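You operate a simulated robot arm through the tools that you are given. There is no shell and no other tool. Be economical: measure what you need, move in short steps, check, and stop when the job is done.

You run a simulated robot arm. Do the job below in one go: nothing can be reset, and whatever is moved stays where it is left.

## Task
Take the black nozzle and put it on the thin blue card. Fetch the purple pad from the air box end of the side bench and set it on the yellow liner. Turn the depth dial to 4 mm. Take the grey ring from the air box end of the side bench and leave it on the top of the long table. Fetch the black cap from the air box end of the side bench and set it on top of the blue cap with a wide rim there. Do these in any order. Set down upright: black nozzle, purple pad.
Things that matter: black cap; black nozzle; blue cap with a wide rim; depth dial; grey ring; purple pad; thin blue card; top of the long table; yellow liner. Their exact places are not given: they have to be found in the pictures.

The check looks at the end state, three seconds after you hand in, the way a careful person would. Anything else that was tipped, shoved, dropped, spilled or broken makes it a failure. Lids that push on must go on centred and level and be pressed home; caps that screw on are set level and turned clockwise until they are tight.

## Robot
A 6-joint arm with a two-finger gripper on a trunk, on a base that drives. Base frame: it is fixed to the floor where the robot stands at the start and does not move with it; the origin is under the middle of the robot, x ahead of it, y to its left, z up. Lengths are in m, angles in degrees, forces in N, time in s.
Its first joint turns from -69.0 to 172.0 degrees. Places, roughly: black cap (6x6x3 cm) [-1.3, 1.1, 0.9]; black nozzle (5x3x5 cm) [0.6, 0.2, 0.6]; blue cap with a wide rim (9x9x5 cm) [-1.1, 1.2, 0.9]; depth dial [-0.9, 2.4, 0.9]; grey ring (7x7x2 cm) [-0.9, 1.9, 0.9]; purple pad (6x5x5 cm) [-0.9, 1.2, 0.9]; thin blue card [0.75, 0.25, 0.5]; top of the long table [-1.2, -1.7, 0.8]; yellow liner (17x27x1 cm) [0.6, 1.4, 0.5]. Payload 3 kg.
The tool frame sits at the grasp point (the TCP): z along the fingers, y along the line on which they close. The tips reach 0.03 m beyond it. Largest opening 0.096 m; the body of the gripper starts 0.053 m behind the TCP.
Orientation is told as [roll, pitch, yaw] about the base's x, y, z axes, in that order, counted from this pose: with the fingers straight down and closing along the base's y, the tool's x points along the base's -x, its y along +y and its z along -z.

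## Interface
- The arm moves only by the tool servo_tool. Its argument "targets" is a list of rows, each a list of 7 numbers: the shift along the base's x, y, z in units of 40 mm (1.0 is 40 mm), then the turn, a rotation vector about the base's x, y, z in units of 4 degrees (1.0 is 4 degrees), then the closure, from 0 (fully open) to 1 (shut). In form: [[x, y, z, ax, ay, az, jaw], ...]. A call has 1 to 10 rows; each row shifts and turns the commanded pose from where the row before left it. A call with a number of a shift or a turn outside -1 to 1 is refused whole. A row lasts 0.2 s, in which the tool goes at most 0.05 m and 8.6 degrees; a call with a longer step from one row to the next is refused whole, and so is a gripper value outside its range. Where a pose cannot be reached the arm comes as near as it can. A force on the tool above 40 N (or 10 N above the force at the start of the call, whichever is more), or a blocked arm, ends the call early, and 0.2 s more pass. The fingers move at their own pace (about 0.153 m/s each) and stop on an object; they squeeze with about 25 N. The grip force told is the motor's: it shows also when the fingers shut on nothing. Time passes only in rows, and 0.2 s behind the last, so rows that do not move let the fingers close. The reply holds the time, the measured pose of the TCP, the force on the tool along the base axes, the opening and the grip force, in the units named above and with some noise, with the torque about the TCP (base axes, N m) and any sound that the robot's microphone picked up.
- Cameras (640 x 400 px; columns grow to the right, rows downward): "scene" is now at [0.1204, 0.0145, 1.3656]; the picture's right is [0.18, -0.98, -0.00], its down [-0.80, -0.15, -0.58] and it looks along [0.57, 0.11, -0.81] (base axes); focal length 256 px, centre (320, 200). "wrist" rides on the gripper at [0.073, 0.022, -0.083] in the tool frame; the picture's right is [-0.29, 0.96, 0.00], its down [-0.66, -0.20, -0.72] and it looks along [-0.69, -0.21, 0.69] (tool axes); focal length 247 px, centre (320, 200).
- capture(camera): a new picture of that camera. The clock stands still meanwhile.
- move_column(by): slides the trunk up (or, below 0, down) by that many m; the arm and the scene camera ride with it, the base frame stays. It gives what a move gives, with no picture.
- roll_base(legs): drives the robot by 1 to 6 legs, each [ahead, left, turn to the left] in m, m and degrees, along the robot's own axes; the way and the turn of a leg run together, so that a leg with both is an arc; at most 1.5 m and 180 degrees a leg. The arm and the cameras ride along, it lands a little off, and it stops where it bumps. It gives what a move gives.
- pan_tilt(pan, tilt): turns the head with the scene camera to pan (to the left, within 86 degrees either way) and tilt (down, from -29 to 69), counted from straight ahead of the robot. It gives what a move gives.
- point_at(camera, pixels): for up to 12 pixels [column, row] of the newest picture of that camera ("zoom" is the newest enlarged one), the place [x, y, z] in the base frame of the surface seen there, good to about 0.002 m. The clock stands still meanwhile.
- close_up(camera, box): a new picture of the part [left, top, right, bottom] of that camera's present view, enlarged. The clock stands still meanwhile.
- sign_off(): hands the job in; it is judged then, once.

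Keep the steps short. Do not move on a guess: measure, check each grasp and each placing, and mend mistakes. In all there are 110 turns and 78 pictures (those below and enlarged ones count). Leave the gripper open and the arm clear of the work at the hand-in unless told otherwise, and finish with a single line.

The tools are called as a command line: name --pt "numbers of a row" for each row, then --argument value for the rest, lists and objects as JSON in quotes. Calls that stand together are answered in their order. servo_tool: Moves the arm, as the interface text tells. Its arguments: {"type":"object","properties":{"targets":{"type":"array"}},"required":["targets"]} The other tools are called the same way: move_column (by) slides the trunk up or down; roll_base (legs) drives the base; pan_tilt (pan, tilt) turns the head that bears the scene camera; capture (camera) takes a picture; point_at (camera, pixels) gives the place of the surface under pixels of a picture; close_up (camera, box) takes an enlarged picture of a part of a camera's view; sign_off () hands the job in.

At the start:

```text
clock: 0.0
tool_pos: [0.5193, -0.084, 0.8277]
tool_rot: [-2.5, -0.2, -2.3]
wrist_force: [-0.9, -0.4, 0.1]
torque: [0.0, 0.0, 0.0]
gripper_width: 0.0961
finger_force: 0.1
trunk travel left (down, up): [-0.746, 0.194]
robot x, y, heading: [-0.005, 0.0003, -0.0]
head pan, tilt: [10.6, 54.6]
```

scene: 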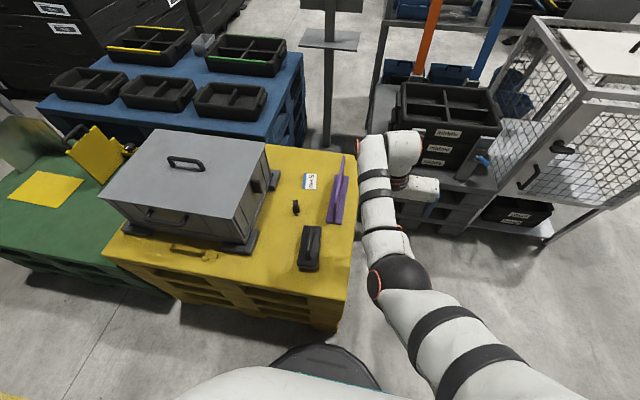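
wrist: 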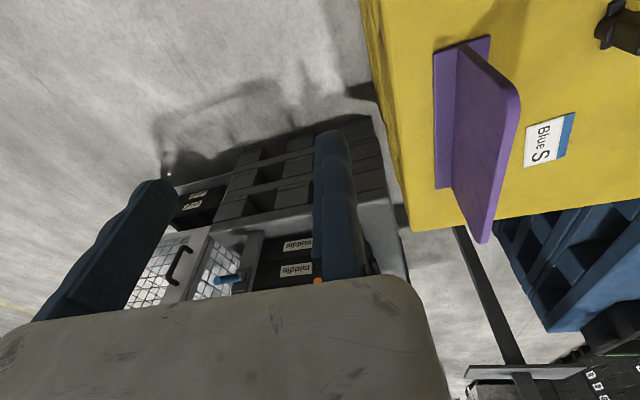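

I see a small black thing at (295,207) and a white/blue card at (310,181) on the yellow pallet. I take an enlarged view to identify them.

close_up --camera "scene" --box '[260, 150, 380, 225]'

point_at --camera "scene" --pixels '[[295, 201], [296, 208], [298, 214], [310, 181], [315, 177], [335, 205], [342, 165], [310, 235], [310, 265], [280, 215], [340, 260], [265, 180]]'

```text
5.33 times, centred on (320, 188) of scene
```

zoom: 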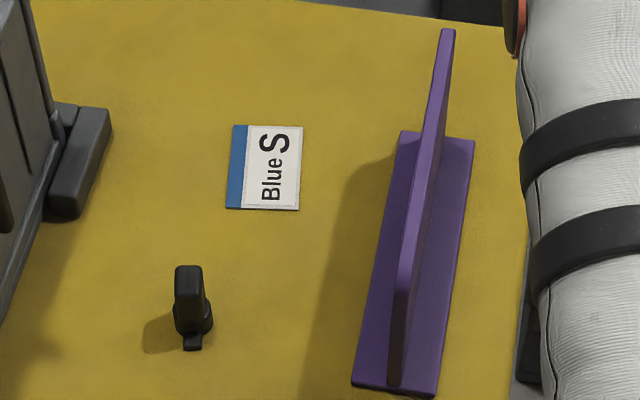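

```text
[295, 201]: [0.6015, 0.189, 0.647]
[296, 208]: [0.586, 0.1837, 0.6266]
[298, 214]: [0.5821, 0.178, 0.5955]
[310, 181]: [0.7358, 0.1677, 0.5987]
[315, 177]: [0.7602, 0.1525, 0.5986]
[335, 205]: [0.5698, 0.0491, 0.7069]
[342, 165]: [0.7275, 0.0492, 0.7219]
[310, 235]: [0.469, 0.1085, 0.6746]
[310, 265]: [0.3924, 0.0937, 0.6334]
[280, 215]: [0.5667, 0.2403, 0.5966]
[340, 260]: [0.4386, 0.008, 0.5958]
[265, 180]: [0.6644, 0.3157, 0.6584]
```

The nozzle stands at about (0.59, 0.183), 0.597–0.647 high; the card lies at (0.745, 0.16, 0.599). I move the open hand to above the nozzle at z≈0.82, well over the purple bracket (0.72).

servo_tool --pt "0.25 0.95 0 0.3 0 0.3 0" --pt "0.25 0.95 0 0.3 0 0.3 0" --pt "0.25 0.95 0 0 0 0 0" --pt "0.25 0.95 0 0 0 0 0" --pt "0.25 0.95 0 0 0 0 0" --pt "0.25 0.95 0 0 0 0 0" --pt "0.25 0.95 0 0 0 0 0"

capture --camera "wrist"

capture --camera "scene"

```text
clock: 1.6
tool_pos: [0.5519, -0.01, 0.8245]
tool_rot: [0.0, -0.3, 0.2]
wrist_force: [0.2, 0.6, 0.4]
torque: [-0.02, -0.02, -0.02]
gripper_width: 0.0961
finger_force: 0.1
out of reach, approached as far as the arm can: row 2, 3, 4, 5, 6, 7
trunk travel left (down, up): [-0.746, 0.194]
robot x, y, heading: [0.003, 0.0026, -0.0]
head pan, tilt: [10.6, 54.6]
```

```text
74 pictures are left
```

wrist: 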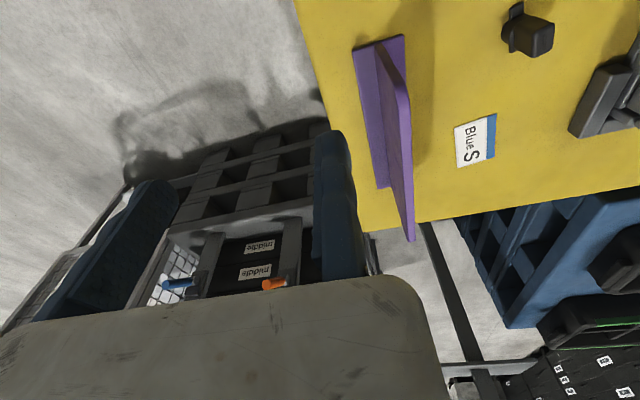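

```text
73 pictures are left
```

scene: 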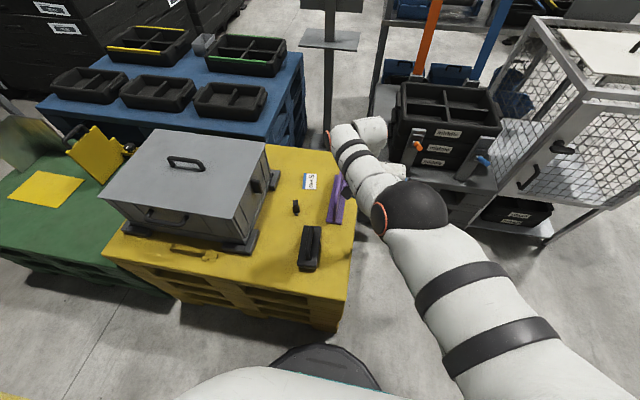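

The arm ran out of reach at (0.552, -0.01). I measure where the arm, robot front and pallet edge are to plan lowering the trunk and driving.

point_at --camera "scene" --pixels '[[345, 299], [335, 325], [310, 350], [270, 365], [560, 370], [500, 300], [410, 205], [350, 160], [110, 258], [250, 385], [355, 165], [430, 190]]'

```text
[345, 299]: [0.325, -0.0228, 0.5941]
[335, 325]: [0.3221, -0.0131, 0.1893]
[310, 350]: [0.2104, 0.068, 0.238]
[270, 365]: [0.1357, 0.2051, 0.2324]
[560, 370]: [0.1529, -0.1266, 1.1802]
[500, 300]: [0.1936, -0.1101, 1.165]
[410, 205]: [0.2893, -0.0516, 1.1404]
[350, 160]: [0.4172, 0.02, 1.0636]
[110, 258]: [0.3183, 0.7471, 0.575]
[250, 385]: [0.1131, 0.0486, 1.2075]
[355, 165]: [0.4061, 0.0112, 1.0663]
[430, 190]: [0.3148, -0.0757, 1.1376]
```

Pallet front edge is at x≈0.32, the robot's base front at ≈0.24, so the card is far from this side. I look to the right to see if there is space along the pallet's right side (y≈-0.03), and left/back for the side bench.

point_at --camera "scene" --pixels '[[300, 142], [378, 110], [470, 235], [548, 245], [510, 195], [370, 240], [355, 152], [440, 225], [600, 240], [480, 185], [555, 215], [395, 130]]'

pan_tilt --pan -40 --tilt 40

capture --camera "scene"

```text
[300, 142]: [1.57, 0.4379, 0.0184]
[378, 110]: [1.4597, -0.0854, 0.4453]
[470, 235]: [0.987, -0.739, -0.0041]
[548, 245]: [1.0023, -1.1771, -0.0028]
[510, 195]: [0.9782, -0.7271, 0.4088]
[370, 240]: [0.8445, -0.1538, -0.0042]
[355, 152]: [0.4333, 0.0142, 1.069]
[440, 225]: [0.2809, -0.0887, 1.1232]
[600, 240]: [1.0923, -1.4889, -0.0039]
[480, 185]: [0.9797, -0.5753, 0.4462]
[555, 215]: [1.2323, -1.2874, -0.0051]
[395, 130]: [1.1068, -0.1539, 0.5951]
```

```text
clock: 2.8
tool_pos: [0.5518, -0.0099, 0.8265]
tool_rot: [0.0, -0.3, 0.3]
wrist_force: [-0.1, -0.4, -0.1]
torque: [-0.01, -0.02, 0.02]
gripper_width: 0.0962
finger_force: 0.0
trunk travel left (down, up): [-0.746, 0.194]
robot x, y, heading: [0.0013, 0.002, 0.1]
head pan, tilt: [-40.0, 40.0]
```

```text
72 pictures are left
```

scene: 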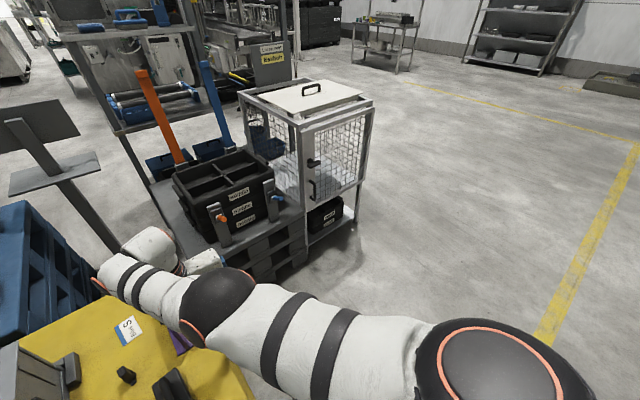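

There is free floor right of the pallet (shelf starts at x≈0.97). I drive right 0.33 m, turn left 90°, then slide along to x≈0.6, with the hand passing above everything at 0.8.

roll_base --legs '[[0, -0.34, 0], [0, 0, 90], [0, -0.6, 0]]'

pan_tilt --pan 0 --tilt 58

capture --camera "scene"

```text
clock: 11.9
tool_pos: [0.6144, 0.2116, 0.826]
tool_rot: [-0.1, -0.2, 90.6]
wrist_force: [0.4, -0.3, 0.2]
torque: [0.01, 0.02, -0.03]
gripper_width: 0.0958
finger_force: 0.0
trunk travel left (down, up): [-0.746, 0.194]
robot x, y, heading: [0.6083, -0.3402, 90.4]
head pan, tilt: [-40.0, 40.0]
```

```text
clock: 13.0
tool_pos: [0.6141, 0.21, 0.8265]
tool_rot: [-0.2, -0.3, 90.6]
wrist_force: [-0.8, -0.1, 0.8]
torque: [-0.02, 0.01, -0.01]
gripper_width: 0.096
finger_force: 0.1
trunk travel left (down, up): [-0.746, 0.194]
robot x, y, heading: [0.6091, -0.341, 90.5]
head pan, tilt: [0.0, 58.0]
```

```text
71 pictures are left
```

scene: 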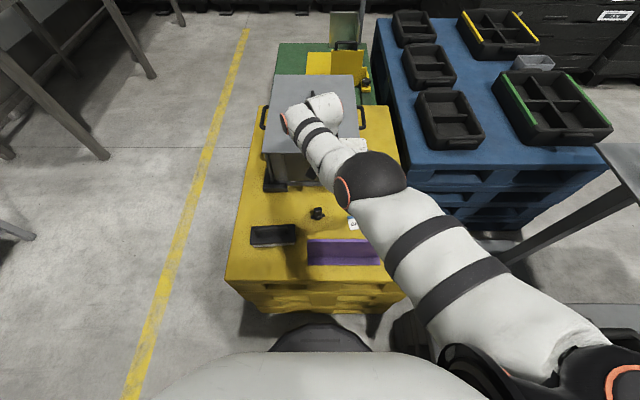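

I'm beside the pallet; nozzle at (318,213). I enlarge it and measure.

close_up --camera "scene" --box '[270, 185, 366, 245]'

capture --camera "wrist"

```text
6.67 times, centred on (318, 215) of scene
```

zoom: 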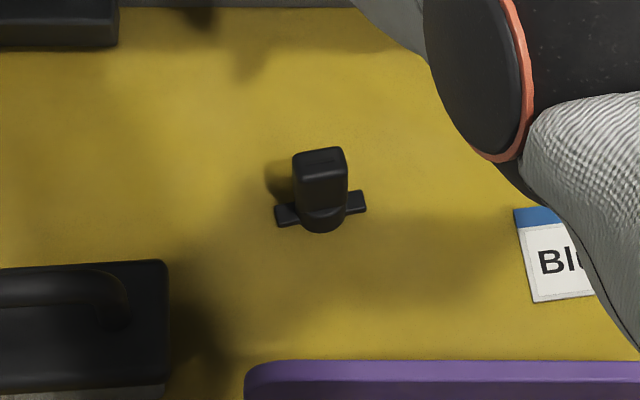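

```text
69 pictures are left
```

wrist: 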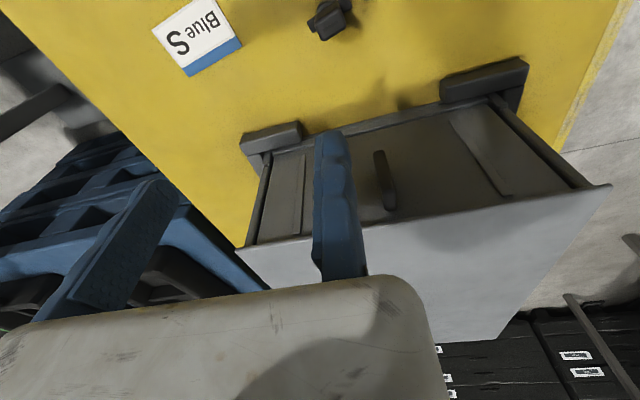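

I measure the nozzle's body and the card corners.

point_at --camera "zoom" --pixels '[[298, 180], [345, 180], [320, 155], [320, 175], [320, 200], [320, 222], [280, 218], [360, 203], [516, 210], [534, 300], [556, 208], [400, 200]]'

point_at --camera "wrist" --pixels '[[154, 33], [190, 75], [240, 42], [210, 3], [192, 40], [330, 15], [316, 28], [345, 8]]'

```text
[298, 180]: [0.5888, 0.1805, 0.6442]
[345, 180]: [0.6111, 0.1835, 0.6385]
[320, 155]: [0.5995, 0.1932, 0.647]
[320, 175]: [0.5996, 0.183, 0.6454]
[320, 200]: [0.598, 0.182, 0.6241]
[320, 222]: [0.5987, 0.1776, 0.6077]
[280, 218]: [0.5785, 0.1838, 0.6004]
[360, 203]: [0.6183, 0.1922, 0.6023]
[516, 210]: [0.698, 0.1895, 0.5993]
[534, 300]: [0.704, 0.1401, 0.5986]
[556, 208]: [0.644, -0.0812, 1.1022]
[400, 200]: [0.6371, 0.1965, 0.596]
```

```text
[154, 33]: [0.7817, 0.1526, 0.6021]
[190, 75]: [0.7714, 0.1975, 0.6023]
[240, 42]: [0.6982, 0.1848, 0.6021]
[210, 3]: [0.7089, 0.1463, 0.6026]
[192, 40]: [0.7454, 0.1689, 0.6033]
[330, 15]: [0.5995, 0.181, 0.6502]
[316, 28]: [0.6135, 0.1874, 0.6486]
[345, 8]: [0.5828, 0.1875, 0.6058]
```

Nozzle body centre ≈(0.5995,0.186), top 0.648; card centre ≈(0.740,0.170). I move over the nozzle, then lower the trunk by 0.12 m (tips to ≈0.676, above the nozzle).

servo_tool --pt "-0.18 -0.3 0 0 0 0 0" --pt "-0.18 -0.3 0 0 0 -0.15 0"

move_column --by -0.12

capture --camera "wrist"

capture --camera "scene"

```text
clock: 13.6
tool_pos: [0.6146, 0.2066, 0.8183]
tool_rot: [-0.1, -0.2, 90.0]
wrist_force: [-0.4, 0.8, 0.5]
torque: [0.02, 0.01, 0.01]
gripper_width: 0.096
finger_force: 0.0
out of reach, approached as far as the arm can: row 1, 2
trunk travel left (down, up): [-0.746, 0.194]
robot x, y, heading: [0.61, -0.3434, 90.1]
head pan, tilt: [0.0, 58.0]
```

```text
clock: 15.1
tool_pos: [0.6158, 0.2074, 0.6993]
tool_rot: [-0.1, -0.1, 90.1]
wrist_force: [-1.1, 0.1, -0.1]
torque: [0.01, 0.0, -0.02]
gripper_width: 0.0959
finger_force: 0.2
trunk travel left (down, up): [-0.626, 0.314]
robot x, y, heading: [0.607, -0.3411, 90.5]
head pan, tilt: [0.0, 58.0]
```

```text
68 pictures are left
```

wrist: 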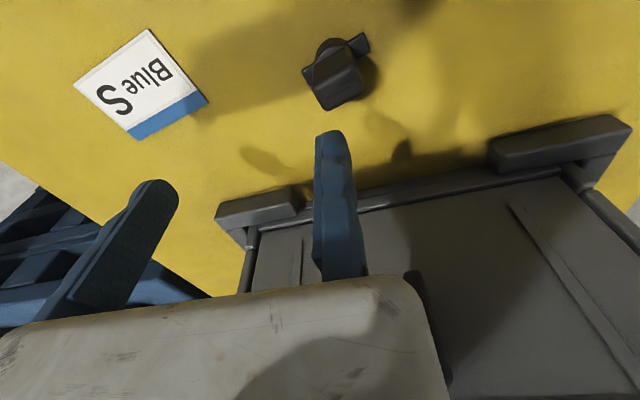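

```text
67 pictures are left
```

scene: 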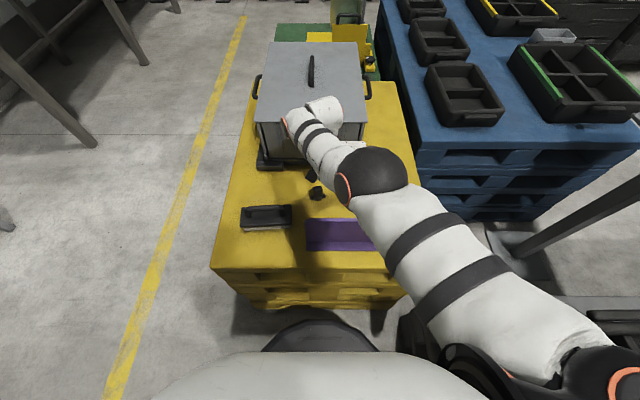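

The arm again said out of reach, maybe at its stretch limit. I test with a small pull toward the robot.

servo_tool --pt "0 -0.6 0 0 0 0 0" --pt "0 0 0 0 0 0 0"

```text
clock: 15.7
tool_pos: [0.6145, 0.2053, 0.6952]
tool_rot: [-0.1, 0.0, 90.0]
wrist_force: [0.8, 0.3, 0.0]
torque: [0.01, 0.01, -0.01]
gripper_width: 0.0958
finger_force: 0.1
out of reach, approached as far as the arm can: row 1
trunk travel left (down, up): [-0.626, 0.314]
robot x, y, heading: [0.6072, -0.3439, 90.5]
head pan, tilt: [0.0, 58.0]
```

servo_tool --pt "0.5 -0.6 0 0 0 0 0" --pt "0.5 -0.6 0 0 0 0 0"

```text
clock: 16.3
tool_pos: [0.6315, 0.2054, 0.6826]
tool_rot: [-0.2, -0.1, 90.0]
wrist_force: [-0.2, -0.1, -0.3]
torque: [0.0, -0.04, 0.04]
gripper_width: 0.0962
finger_force: 0.0
out of reach, approached as far as the arm can: row 1, 2
trunk travel left (down, up): [-0.626, 0.314]
robot x, y, heading: [0.6128, -0.3428, 90.5]
head pan, tilt: [0.0, 58.0]
```

The reply pattern suggests the commanded pose keeps accumulating at the unreachable place. I push the command back to robot's right by several steps and raise a little, to test that.

servo_tool --pt "1 0 0.3 0 0 0 0" --pt "1 0 0.3 0 0 0 0" --pt "1 0 0 0 0 0 0" --pt "1 0 0 0 0 0 0"

```text
clock: 17.3
tool_pos: [0.7886, 0.2326, 0.6986]
tool_rot: [0.0, -0.2, 90.0]
wrist_force: [-0.7, -0.2, 0.4]
torque: [-0.02, 0.04, -0.04]
gripper_width: 0.0957
finger_force: 0.0
out of reach, approached as far as the arm can: row 1, 2, 3
trunk travel left (down, up): [-0.626, 0.314]
robot x, y, heading: [0.6074, -0.3421, 90.0]
head pan, tilt: [0.0, 58.0]
```

servo_tool --pt "0 -1 0 0 0 0 0" --pt "0 -1 0 0 0 0 0" --pt "0 0 0 0 0 0 0"

capture --camera "scene"

```text
clock: 18.1
tool_pos: [0.7864, 0.1516, 0.6976]
tool_rot: [-0.1, 0.0, 89.9]
wrist_force: [0.4, -0.6, -0.5]
torque: [-0.03, 0.03, 0.01]
gripper_width: 0.096
finger_force: 0.0
out of reach, approached as far as the arm can: row 1
trunk travel left (down, up): [-0.626, 0.314]
robot x, y, heading: [0.6091, -0.3466, 90.3]
head pan, tilt: [0.0, 58.0]
```

```text
66 pictures are left
```

scene: 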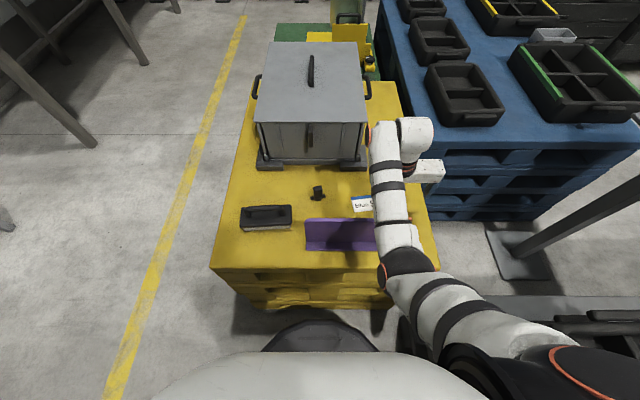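

Here the arm follows exactly, so it works well when the target is ~0.17 m to the robot's right. I slide the base 0.19 m to its left so the nozzle gets in that zone.

roll_base --legs '[[0, 0.185, 0]]'

```text
clock: 19.6
tool_pos: [0.6025, 0.1509, 0.6992]
tool_rot: [-0.1, -0.2, 89.8]
wrist_force: [-0.9, 0.0, -0.8]
torque: [0.0, 0.0, -0.02]
gripper_width: 0.0961
finger_force: 0.1
trunk travel left (down, up): [-0.626, 0.314]
robot x, y, heading: [0.4241, -0.3412, 90.2]
head pan, tilt: [0.0, 58.0]
```

Now I move +35 mm in y over the nozzle and a hair in x, then look.

servo_tool --pt "-0.07 0.88 0 0 0 0 0" --pt "0 0 0 0 0 0 0"

capture --camera "wrist"

close_up --camera "scene" --box '[320, 80, 512, 200]'

```text
clock: 20.2
tool_pos: [0.5996, 0.1861, 0.6989]
tool_rot: [-0.1, -0.3, 89.9]
wrist_force: [0.0, -0.4, 0.9]
torque: [0.02, 0.01, 0.01]
gripper_width: 0.0961
finger_force: 0.1
trunk travel left (down, up): [-0.626, 0.314]
robot x, y, heading: [0.4236, -0.3411, 90.3]
head pan, tilt: [0.0, 58.0]
```

```text
65 pictures are left
```

wrist: 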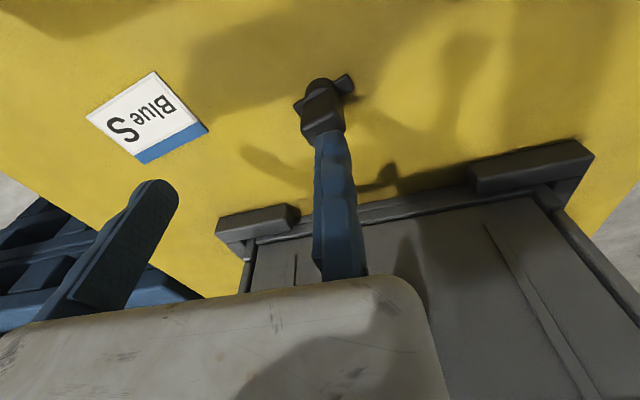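

```text
3.33 times, centred on (416, 140) of scene
```

zoom: 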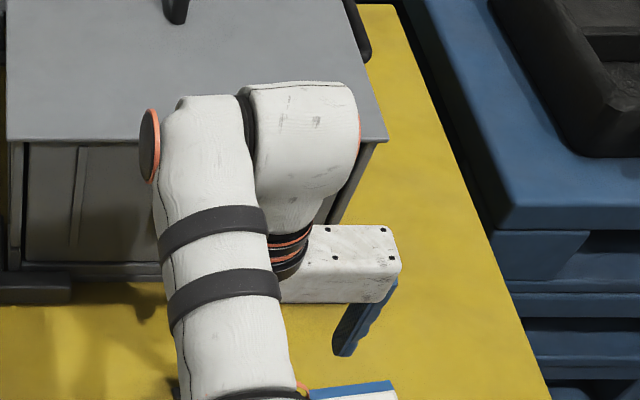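

The finger tips in the wrist picture ((330,140) and (155,185)) look shifted relative to the nozzle at (322,110). I measure both before descending.

point_at --camera "wrist" --pixels '[[330, 138], [330, 160], [155, 184], [120, 250], [345, 260], [322, 95], [310, 125], [340, 80], [320, 110], [330, 125]]'

```text
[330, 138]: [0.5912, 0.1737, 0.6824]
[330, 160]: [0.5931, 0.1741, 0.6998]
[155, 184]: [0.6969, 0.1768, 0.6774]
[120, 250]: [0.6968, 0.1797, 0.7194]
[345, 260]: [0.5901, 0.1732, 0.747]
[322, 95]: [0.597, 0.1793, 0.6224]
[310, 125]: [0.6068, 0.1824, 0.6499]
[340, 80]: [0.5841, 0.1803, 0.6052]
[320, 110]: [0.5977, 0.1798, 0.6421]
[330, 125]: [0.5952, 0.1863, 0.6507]
```

The fingers measure at x≈0.591 and 0.697 (middle 0.644), not around the reported 0.600. I cross-check with the scene camera's view of the finger and hand.

point_at --camera "zoom" --pixels '[[365, 320], [345, 345], [392, 285], [395, 240], [320, 240], [350, 265], [300, 285], [355, 130]]'

```text
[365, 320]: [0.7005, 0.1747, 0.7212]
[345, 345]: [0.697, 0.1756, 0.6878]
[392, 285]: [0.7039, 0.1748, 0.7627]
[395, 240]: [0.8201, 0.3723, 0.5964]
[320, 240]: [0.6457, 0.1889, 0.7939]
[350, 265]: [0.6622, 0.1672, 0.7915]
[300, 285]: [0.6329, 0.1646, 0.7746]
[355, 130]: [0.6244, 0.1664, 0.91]
```

Both cameras agree: the real hand centre is ≈0.0445 m toward tool −y (here +x) of the reported TCP. I shift x by −0.0445, half-close and check whether the fingers close symmetrically round the nozzle.

servo_tool --pt "-0.56 0 0 0 0 0 0" --pt "-0.56 0 0 0 0 0 0.4" --pt "0 0 0 0 0 0 0.4"

capture --camera "wrist"

point_at --camera "wrist" --pixels '[[170, 186], [310, 145], [305, 138], [320, 160], [200, 200], [215, 165], [230, 140], [240, 150], [290, 145], [180, 200]]'

```text
clock: 21.0
tool_pos: [0.5551, 0.1852, 0.698]
tool_rot: [-0.1, -0.2, 89.7]
wrist_force: [-0.4, 0.1, 0.3]
torque: [0.0, -0.01, -0.01]
gripper_width: 0.0579
finger_force: 0.1
trunk travel left (down, up): [-0.626, 0.314]
robot x, y, heading: [0.4285, -0.3447, 90.4]
head pan, tilt: [0.0, 58.0]
```

```text
63 pictures are left
```

wrist: 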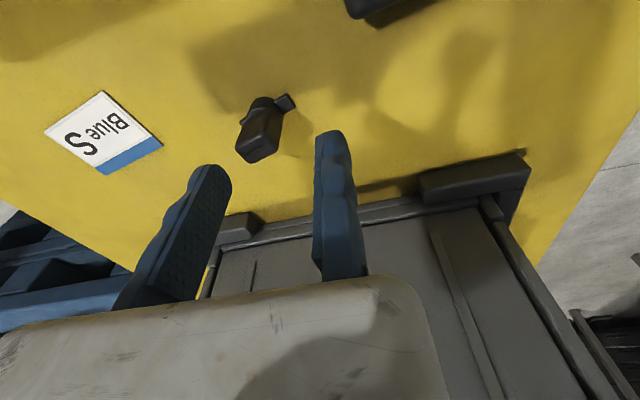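

```text
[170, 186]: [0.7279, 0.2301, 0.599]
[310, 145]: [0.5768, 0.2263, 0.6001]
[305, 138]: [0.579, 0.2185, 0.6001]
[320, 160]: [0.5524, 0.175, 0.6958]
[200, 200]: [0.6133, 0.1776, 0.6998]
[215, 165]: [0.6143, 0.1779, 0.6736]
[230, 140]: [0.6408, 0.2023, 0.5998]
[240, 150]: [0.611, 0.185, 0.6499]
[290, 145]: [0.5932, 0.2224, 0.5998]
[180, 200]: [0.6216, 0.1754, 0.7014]
```

Only one finger moves: the finger at tool +y stays, its inner face near the reported TCP. I measure both inner edges.

point_at --camera "wrist" --pixels '[[318, 150], [316, 180], [317, 220], [345, 150], [352, 180], [228, 180], [222, 200], [215, 220], [244, 145], [275, 120]]'

```text
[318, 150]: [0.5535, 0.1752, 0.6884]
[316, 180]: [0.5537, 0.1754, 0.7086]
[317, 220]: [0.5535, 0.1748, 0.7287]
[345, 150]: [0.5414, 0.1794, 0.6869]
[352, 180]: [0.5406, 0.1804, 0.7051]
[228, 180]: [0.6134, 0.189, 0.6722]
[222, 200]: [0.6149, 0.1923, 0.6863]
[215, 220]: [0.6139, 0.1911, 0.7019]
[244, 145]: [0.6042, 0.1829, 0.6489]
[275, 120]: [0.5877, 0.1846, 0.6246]
```

The fixed finger's inner face equals the TCP (x 0.555); the other is at TCP+opening. I put the fixed finger 2 mm beside the nozzle's side (TCP x 0.586) and descend to z 0.640.

servo_tool --pt "0.77 0.03 0 0 0 0 0.4" --pt "0 0 -0.7 0 0 0 0.4" --pt "0 0 -0.7 0 0 0 0.4" --pt "0 0 0 0 0 0 0.4"

capture --camera "wrist"

```text
clock: 22.0
tool_pos: [0.5847, 0.1873, 0.6415]
tool_rot: [-0.1, -0.2, 89.8]
wrist_force: [0.0, -0.7, 0.2]
torque: [0.0, 0.01, 0.0]
gripper_width: 0.0578
finger_force: 0.1
trunk travel left (down, up): [-0.626, 0.314]
robot x, y, heading: [0.4239, -0.3459, 90.2]
head pan, tilt: [0.0, 58.0]
```

```text
62 pictures are left
```

wrist: 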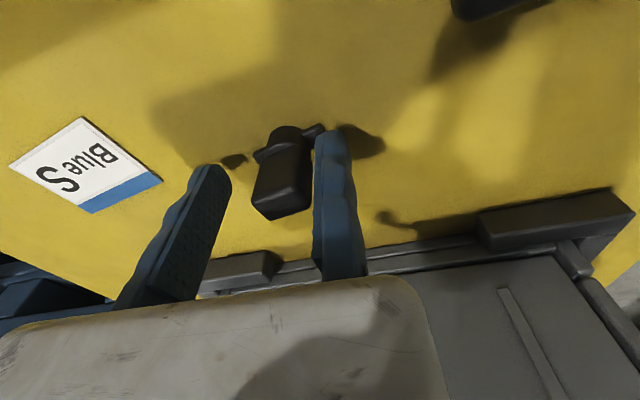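

The nozzle sits right beside the fixed finger, between both. I close and lift 4 cm.

servo_tool --pt "0 0 0 0 0 0 0.8" --pt "0 0 0 0 0 0 1" --pt "0 0 0 0 0 0 1" --pt "0 0 0.5 0 0 0 1" --pt "0 0 0.7 0 0 0 1" --pt "0 0 0 0 0 0 1"

capture --camera "wrist"

```text
clock: 23.4
tool_pos: [0.5858, 0.1866, 0.6896]
tool_rot: [0.1, -0.1, 89.9]
wrist_force: [-0.3, -0.3, 0.0]
torque: [0.0, -0.01, -0.01]
gripper_width: 0.025
finger_force: 25.1
trunk travel left (down, up): [-0.626, 0.314]
robot x, y, heading: [0.4233, -0.3429, 90.1]
head pan, tilt: [0.0, 58.0]
```

```text
61 pictures are left
```

wrist: 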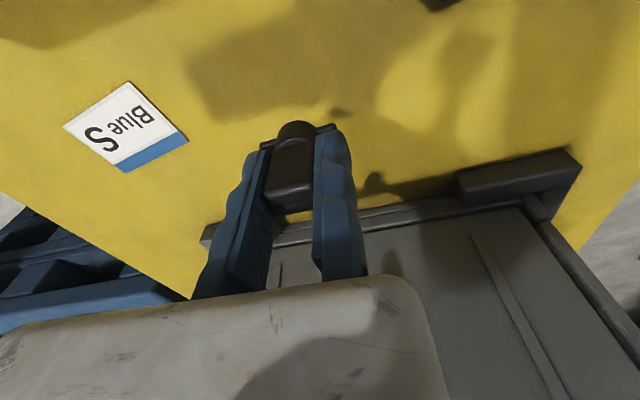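

Nozzle held (opening 0.025), level. Its centre is at TCP+0.0125; I carry it to TCP (0.7275, 0.170) at this height.

servo_tool --pt "0.9 -0.1 0 0 0 0 1" --pt "0.9 -0.1 0 0 0 0 1" --pt "0.9 -0.1 0 0 0 0 1" --pt "0.84 -0.12 0 0 0 0 1" --pt "0 0 0 0 0 0 1"

capture --camera "wrist"

```text
clock: 24.6
tool_pos: [0.727, 0.1702, 0.6907]
tool_rot: [-0.1, -0.1, 89.8]
wrist_force: [-0.1, 0.8, -0.2]
torque: [-0.01, 0.01, 0.03]
gripper_width: 0.0251
finger_force: 25.1
trunk travel left (down, up): [-0.626, 0.314]
robot x, y, heading: [0.427, -0.3442, 89.9]
head pan, tilt: [0.0, 58.0]
```

```text
60 pictures are left
```

wrist: 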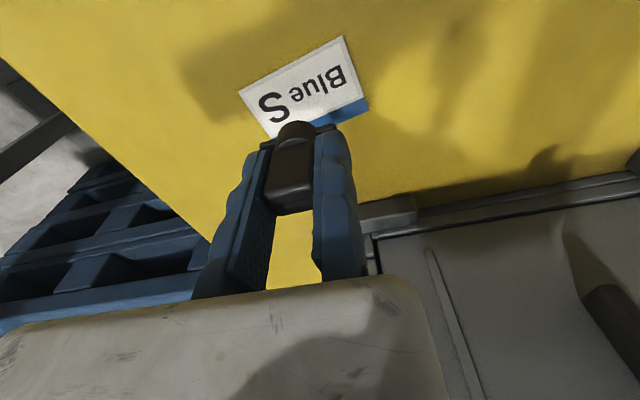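

I verify the card's corners once more, then descend to z≈0.645 (card ~3 mm thick) watching force.

point_at --camera "wrist" --pixels '[[242, 93], [341, 40], [366, 105], [275, 110], [230, 60]]'

servo_tool --pt "0 0 -0.6 0 0 0 1" --pt "0 0 -0.4 0 0 0 1" --pt "0 0 -0.12 0 0 0 1" --pt "0 0 0 0 0 0 1"

```text
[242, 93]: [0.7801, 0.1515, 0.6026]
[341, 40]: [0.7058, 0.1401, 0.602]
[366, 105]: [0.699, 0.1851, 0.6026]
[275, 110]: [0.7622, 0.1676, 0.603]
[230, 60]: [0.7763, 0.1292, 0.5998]
```

```text
clock: 25.6
tool_pos: [0.7273, 0.1704, 0.6456]
tool_rot: [-0.2, -0.2, 89.9]
wrist_force: [0.1, -0.5, 0.2]
torque: [0.02, 0.03, 0.01]
gripper_width: 0.0249
finger_force: 25.4
trunk travel left (down, up): [-0.626, 0.314]
robot x, y, heading: [0.4261, -0.3435, 90.4]
head pan, tilt: [0.0, 58.0]
```

Centre confirmed (0.7395,0.168). I lower 1.5 mm more to feel contact.

servo_tool --pt "0 0 -0.03 0 0 0 1" --pt "0 0 -0.02 0 0 0 1" --pt "0 0 0 0 0 0 1"

close_up --camera "wrist" --box '[220, 60, 412, 180]'

```text
clock: 26.4
tool_pos: [0.727, 0.1709, 0.6439]
tool_rot: [-0.1, -0.2, 89.8]
wrist_force: [0.4, -0.1, -0.1]
torque: [-0.02, -0.01, 0.04]
gripper_width: 0.025
finger_force: 25.2
trunk travel left (down, up): [-0.626, 0.314]
robot x, y, heading: [0.4253, -0.3445, 90.4]
head pan, tilt: [0.0, 58.0]
```

```text
3.33 times, centred on (316, 120) of wrist
```

zoom: 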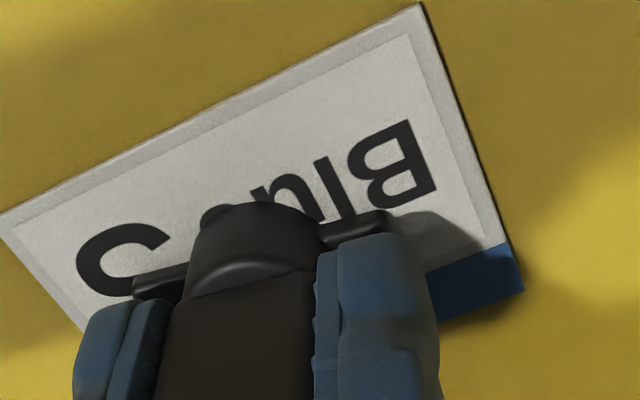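

servo_tool --pt "0 0 -0.025 0 0 0 1" --pt "0 0 -0.025 0 0 0 1" --pt "0 0 0 0 0 0 1"

```text
clock: 27.2
tool_pos: [0.7268, 0.1719, 0.6428]
tool_rot: [-0.1, -0.4, 89.8]
wrist_force: [0.1, 0.1, 6.4]
torque: [0.0, -0.07, -0.04]
gripper_width: 0.0251
finger_force: 25.0
trunk travel left (down, up): [-0.626, 0.314]
robot x, y, heading: [0.4217, -0.3438, 90.2]
head pan, tilt: [0.0, 58.0]
```

Contact (6.4 N). I open gently (to 0.6 only on the moving side), shift off the fixed finger 2 mm, and rise.

servo_tool --pt "0 0 0 0 0 0 0.5" --pt "-0.08 0 0 0 0 0 0.4" --pt "0 0 0.7 0 0 0 0.4" --pt "0 0 1 0 0 0 0.4" --pt "0 0 0.5 0 0 0 0"

capture --camera "wrist"

```text
clock: 28.4
tool_pos: [0.7235, 0.1699, 0.7325]
tool_rot: [-0.1, 0.0, 89.9]
wrist_force: [0.2, -0.3, 0.3]
torque: [0.03, 0.01, 0.0]
gripper_width: 0.0958
finger_force: 0.1
trunk travel left (down, up): [-0.626, 0.314]
robot x, y, heading: [0.4268, -0.3433, 90.1]
head pan, tilt: [0.0, 58.0]
```

```text
58 pictures are left
```

wrist: 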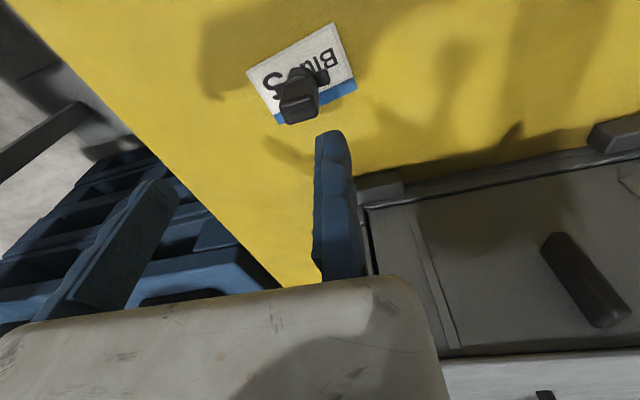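

The nozzle stands on the card. Next the side bench: I raise the trunk, drive back a little, and look left.

move_column --by 0.25

roll_base --legs '[[0, 0.75, 0]]'

pan_tilt --pan 35 --tilt 30

capture --camera "scene"

```text
clock: 31.0
tool_pos: [0.7259, 0.1709, 0.9814]
tool_rot: [0.0, -0.2, 89.7]
wrist_force: [0.3, 0.0, -0.4]
torque: [0.01, 0.0, -0.02]
gripper_width: 0.0957
finger_force: 0.0
trunk travel left (down, up): [-0.876, 0.064]
robot x, y, heading: [0.4264, -0.3428, 90.3]
head pan, tilt: [0.0, 58.0]
```

```text
clock: 35.0
tool_pos: [-0.0239, 0.1681, 0.9816]
tool_rot: [0.0, -0.2, 89.8]
wrist_force: [-0.1, 1.0, 0.6]
torque: [-0.01, -0.02, 0.02]
gripper_width: 0.096
finger_force: 0.1
trunk travel left (down, up): [-0.876, 0.064]
robot x, y, heading: [-0.3235, -0.3479, 90.5]
head pan, tilt: [0.0, 58.0]
```

```text
clock: 36.0
tool_pos: [-0.024, 0.1679, 0.9815]
tool_rot: [-0.1, -0.2, 89.8]
wrist_force: [0.1, 0.7, 0.2]
torque: [-0.01, 0.02, -0.01]
gripper_width: 0.0962
finger_force: 0.1
trunk travel left (down, up): [-0.876, 0.064]
robot x, y, heading: [-0.3258, -0.3456, 90.0]
head pan, tilt: [35.0, 30.0]
```

```text
57 pictures are left
```

scene: 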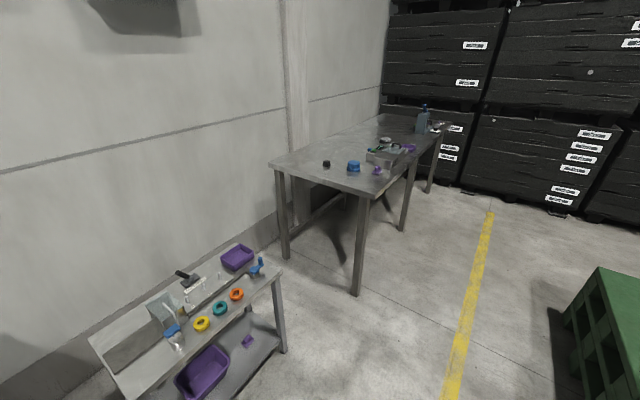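

I see the side bench at (370,160) with a black cap, blue cap and purple pad. I enlarge.

close_up --camera "scene" --box '[300, 90, 460, 190]'

point_at --camera "zoom" --pixels '[[105, 298], [215, 310], [308, 325], [340, 265], [410, 240], [480, 170], [345, 200], [100, 200], [30, 305], [240, 400]]'

```text
4.00 times, centred on (380, 140) of scene
```

zoom: 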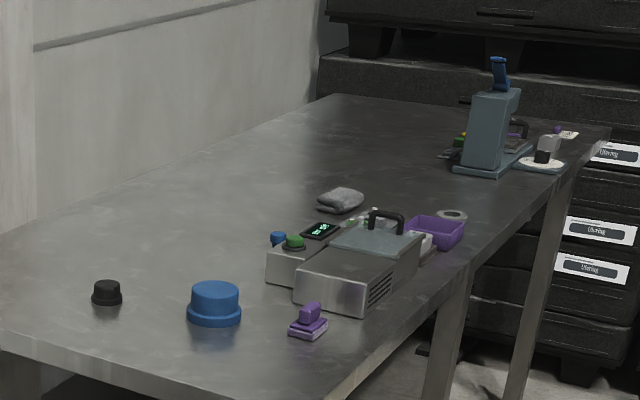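

```text
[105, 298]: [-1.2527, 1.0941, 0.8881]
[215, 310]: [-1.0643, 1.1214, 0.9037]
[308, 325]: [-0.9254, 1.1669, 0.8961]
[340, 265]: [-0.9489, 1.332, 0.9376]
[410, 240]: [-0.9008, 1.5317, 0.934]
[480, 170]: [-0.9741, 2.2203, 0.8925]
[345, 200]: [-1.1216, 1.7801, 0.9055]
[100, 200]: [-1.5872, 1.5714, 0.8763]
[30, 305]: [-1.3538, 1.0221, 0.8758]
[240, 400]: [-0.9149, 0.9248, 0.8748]
```

Bench top z≈0.876, its near end y≈0.92. I measure the small bench nearby so as not to bump it, and the bench's corners/legs.

point_at --camera "scene" --pixels '[[240, 245], [281, 271], [95, 342], [286, 350], [362, 193], [272, 163], [288, 258], [355, 292], [404, 228], [330, 270], [200, 250], [445, 125]]'

```text
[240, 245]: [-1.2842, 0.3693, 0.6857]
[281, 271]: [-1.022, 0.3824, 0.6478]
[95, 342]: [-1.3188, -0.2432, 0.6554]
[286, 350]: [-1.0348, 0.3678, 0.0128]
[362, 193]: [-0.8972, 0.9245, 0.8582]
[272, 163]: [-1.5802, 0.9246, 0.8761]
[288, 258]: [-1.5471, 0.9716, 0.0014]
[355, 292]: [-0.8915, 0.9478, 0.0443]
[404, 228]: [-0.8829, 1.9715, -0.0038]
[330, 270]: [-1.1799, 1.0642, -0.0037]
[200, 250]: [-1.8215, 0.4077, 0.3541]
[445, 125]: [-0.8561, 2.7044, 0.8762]
```

The bench is open beneath (legs at y≈0.95 and 1.97), so I'll work from its front. I retract the arm, raise the trunk, then drive ahead along the free lane and turn to face the bench.

servo_tool --pt "-0.6 -1 0.2 0 0 0 0" --pt "-0.6 -1 0.2 0 0 0 0" --pt "-0.6 -1 0 0 0 0 0" --pt "-0.6 -0.5 0 0 0 0 0"

move_column --by 0.05

roll_base --legs '[[1.45, 0.0, 0], [0, 0, 90]]'

pan_tilt --pan 0 --tilt 45

capture --camera "scene"

```text
clock: 37.0
tool_pos: [-0.1169, 0.0499, 0.9455]
tool_rot: [-0.2, -0.3, 89.9]
wrist_force: [-1.4, 0.4, 0.0]
torque: [0.0, -0.05, 0.0]
gripper_width: 0.096
finger_force: 0.0
out of reach, approached as far as the arm can: row 2, 3, 4
trunk travel left (down, up): [-0.876, 0.064]
robot x, y, heading: [-0.3311, -0.3436, 90.4]
head pan, tilt: [35.0, 30.0]
```

```text
clock: 38.0
tool_pos: [-0.1151, 0.0519, 0.9945]
tool_rot: [-0.1, -0.3, 89.9]
wrist_force: [-0.1, -0.1, -0.2]
torque: [-0.01, -0.01, 0.0]
gripper_width: 0.096
finger_force: 0.0
trunk travel left (down, up): [-0.926, 0.014]
robot x, y, heading: [-0.3255, -0.3434, 90.3]
head pan, tilt: [35.0, 30.0]
```

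```text
clock: 49.0
tool_pos: [-0.7238, 1.3121, 0.9934]
tool_rot: [-0.1, -0.3, 179.8]
wrist_force: [0.4, -0.2, 0.9]
torque: [0.03, 0.0, 0.0]
gripper_width: 0.0961
finger_force: 0.1
trunk travel left (down, up): [-0.926, 0.014]
robot x, y, heading: [-0.3255, 1.1011, -179.8]
head pan, tilt: [35.0, 30.0]
```

```text
clock: 50.0
tool_pos: [-0.722, 1.3115, 0.9938]
tool_rot: [-0.1, -0.2, 179.7]
wrist_force: [0.4, 0.6, 0.3]
torque: [0.03, -0.03, -0.02]
gripper_width: 0.096
finger_force: 0.1
trunk travel left (down, up): [-0.926, 0.014]
robot x, y, heading: [-0.326, 1.1046, -180.0]
head pan, tilt: [0.0, 45.0]
```

```text
55 pictures are left
```

scene: 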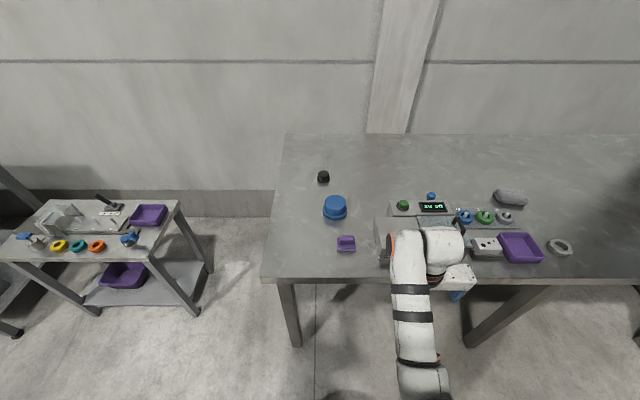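

Good view: black cap (323,177), blue cap (335,207), pad (346,243), ring (559,247). I enlarge both groups.

close_up --camera "scene" --box '[288, 160, 384, 220]'

point_at --camera "zoom" --pixels '[[235, 85], [235, 115], [205, 85], [268, 85], [310, 250], [310, 310], [255, 325], [375, 325], [235, 300], [395, 300], [312, 385], [310, 275]]'

close_up --camera "scene" --box '[314, 225, 378, 265]'

point_at --camera "zoom" --pixels '[[320, 130], [320, 170], [230, 150], [400, 150], [320, 220], [210, 220], [415, 220], [320, 255], [230, 255], [410, 255]]'

```text
6.67 times, centred on (336, 190) of scene
```

zoom: 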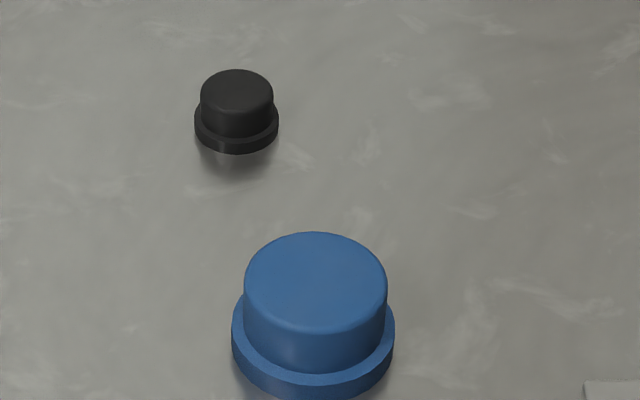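

```text
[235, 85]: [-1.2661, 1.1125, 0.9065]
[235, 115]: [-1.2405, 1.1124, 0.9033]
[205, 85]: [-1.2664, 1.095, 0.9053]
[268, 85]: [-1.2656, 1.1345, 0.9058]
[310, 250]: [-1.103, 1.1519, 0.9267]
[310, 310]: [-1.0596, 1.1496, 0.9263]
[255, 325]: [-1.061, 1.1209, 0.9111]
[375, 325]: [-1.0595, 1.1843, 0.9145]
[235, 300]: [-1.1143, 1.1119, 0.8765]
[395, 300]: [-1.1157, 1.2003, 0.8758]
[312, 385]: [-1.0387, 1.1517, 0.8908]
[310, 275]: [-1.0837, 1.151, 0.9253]
```

```text
10.00 times, centred on (346, 245) of scene
```

zoom: 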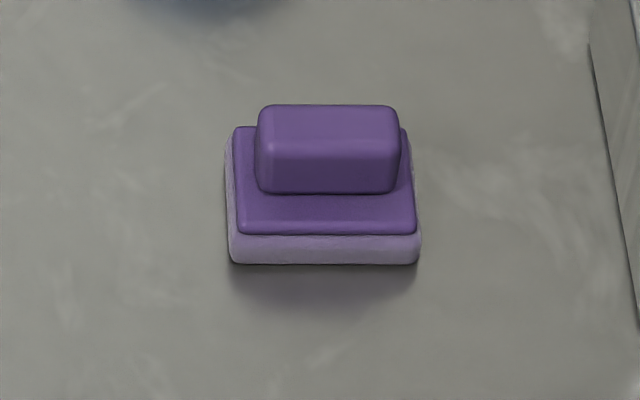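

```text
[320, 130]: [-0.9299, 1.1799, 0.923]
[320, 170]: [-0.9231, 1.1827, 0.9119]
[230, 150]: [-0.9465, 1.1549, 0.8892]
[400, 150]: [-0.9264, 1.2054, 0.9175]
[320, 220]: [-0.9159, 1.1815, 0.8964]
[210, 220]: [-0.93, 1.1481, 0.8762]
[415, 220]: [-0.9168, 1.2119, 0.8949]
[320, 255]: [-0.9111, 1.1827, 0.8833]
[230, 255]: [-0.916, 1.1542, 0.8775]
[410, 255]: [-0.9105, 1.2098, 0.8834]
```

Measured: black cap centre ≈(-1.255,1.1135), top 0.906; blue cap centre ≈(-1.083,1.151), top 0.9265; pad handle ≈(-0.932,1.183). For the black cap I turn 30° left and drive to about (-0.66,1.225); the hand passes over with tips at 0.963.

roll_base --legs '[[0, 0, 30], [0.229, -0.271, 0]]'

capture --camera "wrist"

capture --camera "scene"

```text
clock: 53.8
tool_pos: [-1.1085, 1.1965, 0.9956]
tool_rot: [-0.1, -0.3, -149.6]
wrist_force: [-0.1, -0.6, 0.3]
torque: [0.0, -0.03, -0.01]
gripper_width: 0.0961
finger_force: 0.0
trunk travel left (down, up): [-0.926, 0.014]
robot x, y, heading: [-0.6604, 1.2177, -149.7]
head pan, tilt: [0.0, 45.0]
```

```text
52 pictures are left
```

wrist: 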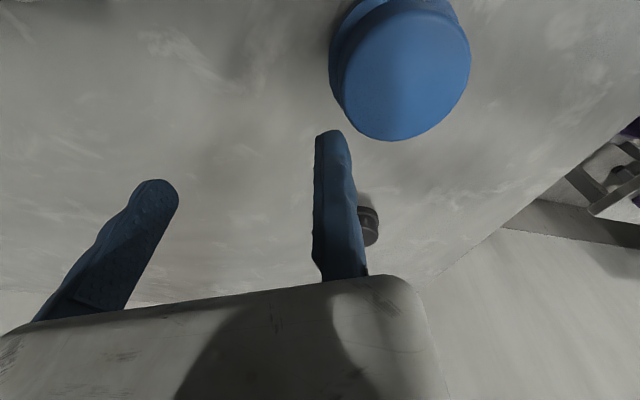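

```text
51 pictures are left
```

scene: 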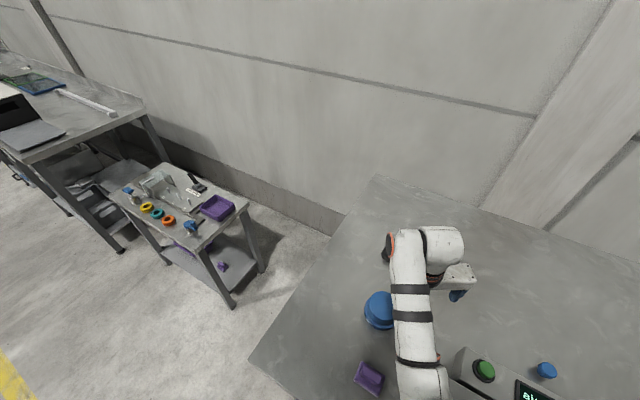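

I move the hand level to the black cap's side at (-1.242,1.092), then check before lowering.

servo_tool --pt "-0.84 -0.65 0 0 0 0 0" --pt "-0.84 -0.65 0 0 0 0 0" --pt "-0.84 -0.65 0 0 0 0 0.2" --pt "-0.82 -0.66 0 0 0 0 0.2" --pt "0 0 0 0 0 0 0.2"

capture --camera "wrist"

```text
clock: 55.0
tool_pos: [-1.244, 1.0924, 0.9959]
tool_rot: [-0.1, -0.5, -149.6]
wrist_force: [-0.9, -0.2, 0.0]
torque: [0.0, 0.04, -0.01]
gripper_width: 0.0771
finger_force: 0.0
trunk travel left (down, up): [-0.926, 0.014]
robot x, y, heading: [-0.6604, 1.2193, -149.5]
head pan, tilt: [0.0, 45.0]
```

```text
50 pictures are left
```

wrist: 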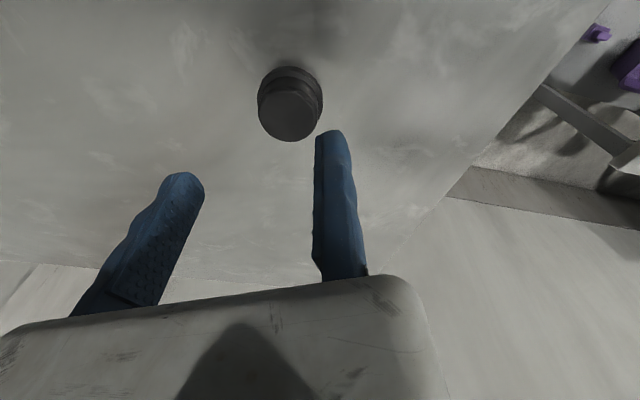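

I measure the cap's top circle and the rim here.

point_at --camera "wrist" --pixels '[[262, 112], [315, 112], [289, 139], [289, 86], [289, 112], [322, 95], [289, 68]]'

close_up --camera "wrist" --box '[242, 55, 338, 150]'

```text
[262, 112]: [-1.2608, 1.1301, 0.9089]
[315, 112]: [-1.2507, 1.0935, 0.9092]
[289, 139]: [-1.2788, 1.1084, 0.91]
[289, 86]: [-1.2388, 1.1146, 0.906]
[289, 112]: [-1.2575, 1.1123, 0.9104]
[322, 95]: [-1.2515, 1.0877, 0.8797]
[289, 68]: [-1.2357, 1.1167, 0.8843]
```

```text
4.21 times, centred on (290, 102) of wrist
```

zoom: 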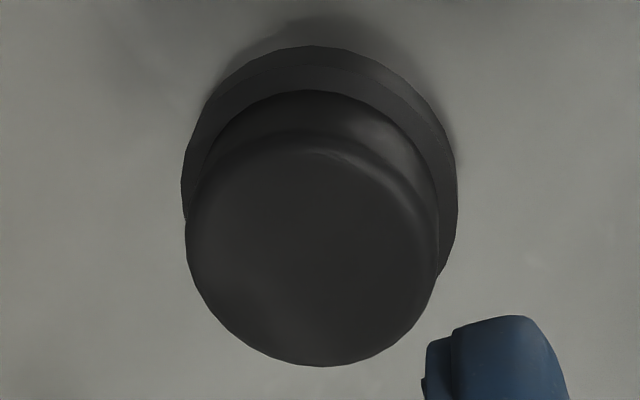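

Cap centre ≈(-1.257,1.112). Fixed finger gets ≈3 mm gap; I nudge and lower the trunk 0.077 (tips at ≈0.889, above the rim at ≈0.885).

servo_tool --pt "0.02 -0.05 0 0 0 0 0.2"

move_column --by -0.077

capture --camera "wrist"

```text
clock: 55.4
tool_pos: [-1.2412, 1.09, 0.9952]
tool_rot: [-0.1, -0.2, -149.7]
wrist_force: [-0.6, -0.2, -0.5]
torque: [0.02, -0.01, -0.03]
gripper_width: 0.0768
finger_force: 0.1
trunk travel left (down, up): [-0.926, 0.014]
robot x, y, heading: [-0.6629, 1.216, -149.4]
head pan, tilt: [0.0, 45.0]
```

```text
clock: 56.5
tool_pos: [-1.2416, 1.09, 0.9173]
tool_rot: [-0.1, -0.3, -149.7]
wrist_force: [0.0, 0.7, -0.1]
torque: [0.02, -0.02, 0.03]
gripper_width: 0.0769
finger_force: 0.2
trunk travel left (down, up): [-0.849, 0.091]
robot x, y, heading: [-0.6607, 1.2213, -149.4]
head pan, tilt: [0.0, 45.0]
```

```text
48 pictures are left
```

wrist: 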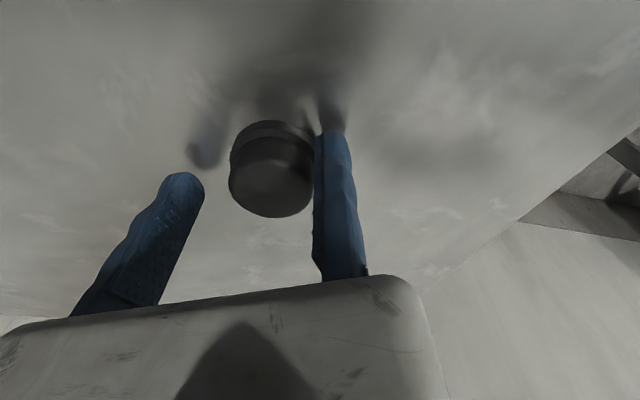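

The cap is beside the fixed finger. I close and check the opening.

servo_tool --pt "0 0 0 0 0 0 0.6" --pt "0 0 0 0 0 0 1" --pt "0 0 0 0 0 0 1" --pt "0 0 0 0 0 0 1"

move_column --by 0.075

capture --camera "wrist"

```text
clock: 57.5
tool_pos: [-1.2414, 1.0917, 0.9177]
tool_rot: [-0.2, -0.3, -149.8]
wrist_force: [-0.2, 0.9, 1.0]
torque: [0.05, 0.04, -0.02]
gripper_width: 0.0504
finger_force: 25.1
trunk travel left (down, up): [-0.849, 0.091]
robot x, y, heading: [-0.6615, 1.2183, -149.4]
head pan, tilt: [0.0, 45.0]
```

```text
clock: 58.6
tool_pos: [-1.2422, 1.0904, 0.9929]
tool_rot: [-0.1, -0.2, -149.6]
wrist_force: [0.2, 0.1, -0.6]
torque: [-0.01, 0.02, 0.02]
gripper_width: 0.0502
finger_force: 24.3
trunk travel left (down, up): [-0.924, 0.016]
robot x, y, heading: [-0.6578, 1.2163, -149.2]
head pan, tilt: [0.0, 45.0]
```

```text
47 pictures are left
```

wrist: 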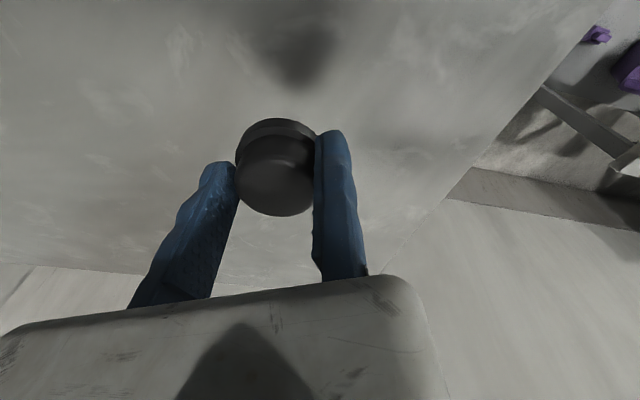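

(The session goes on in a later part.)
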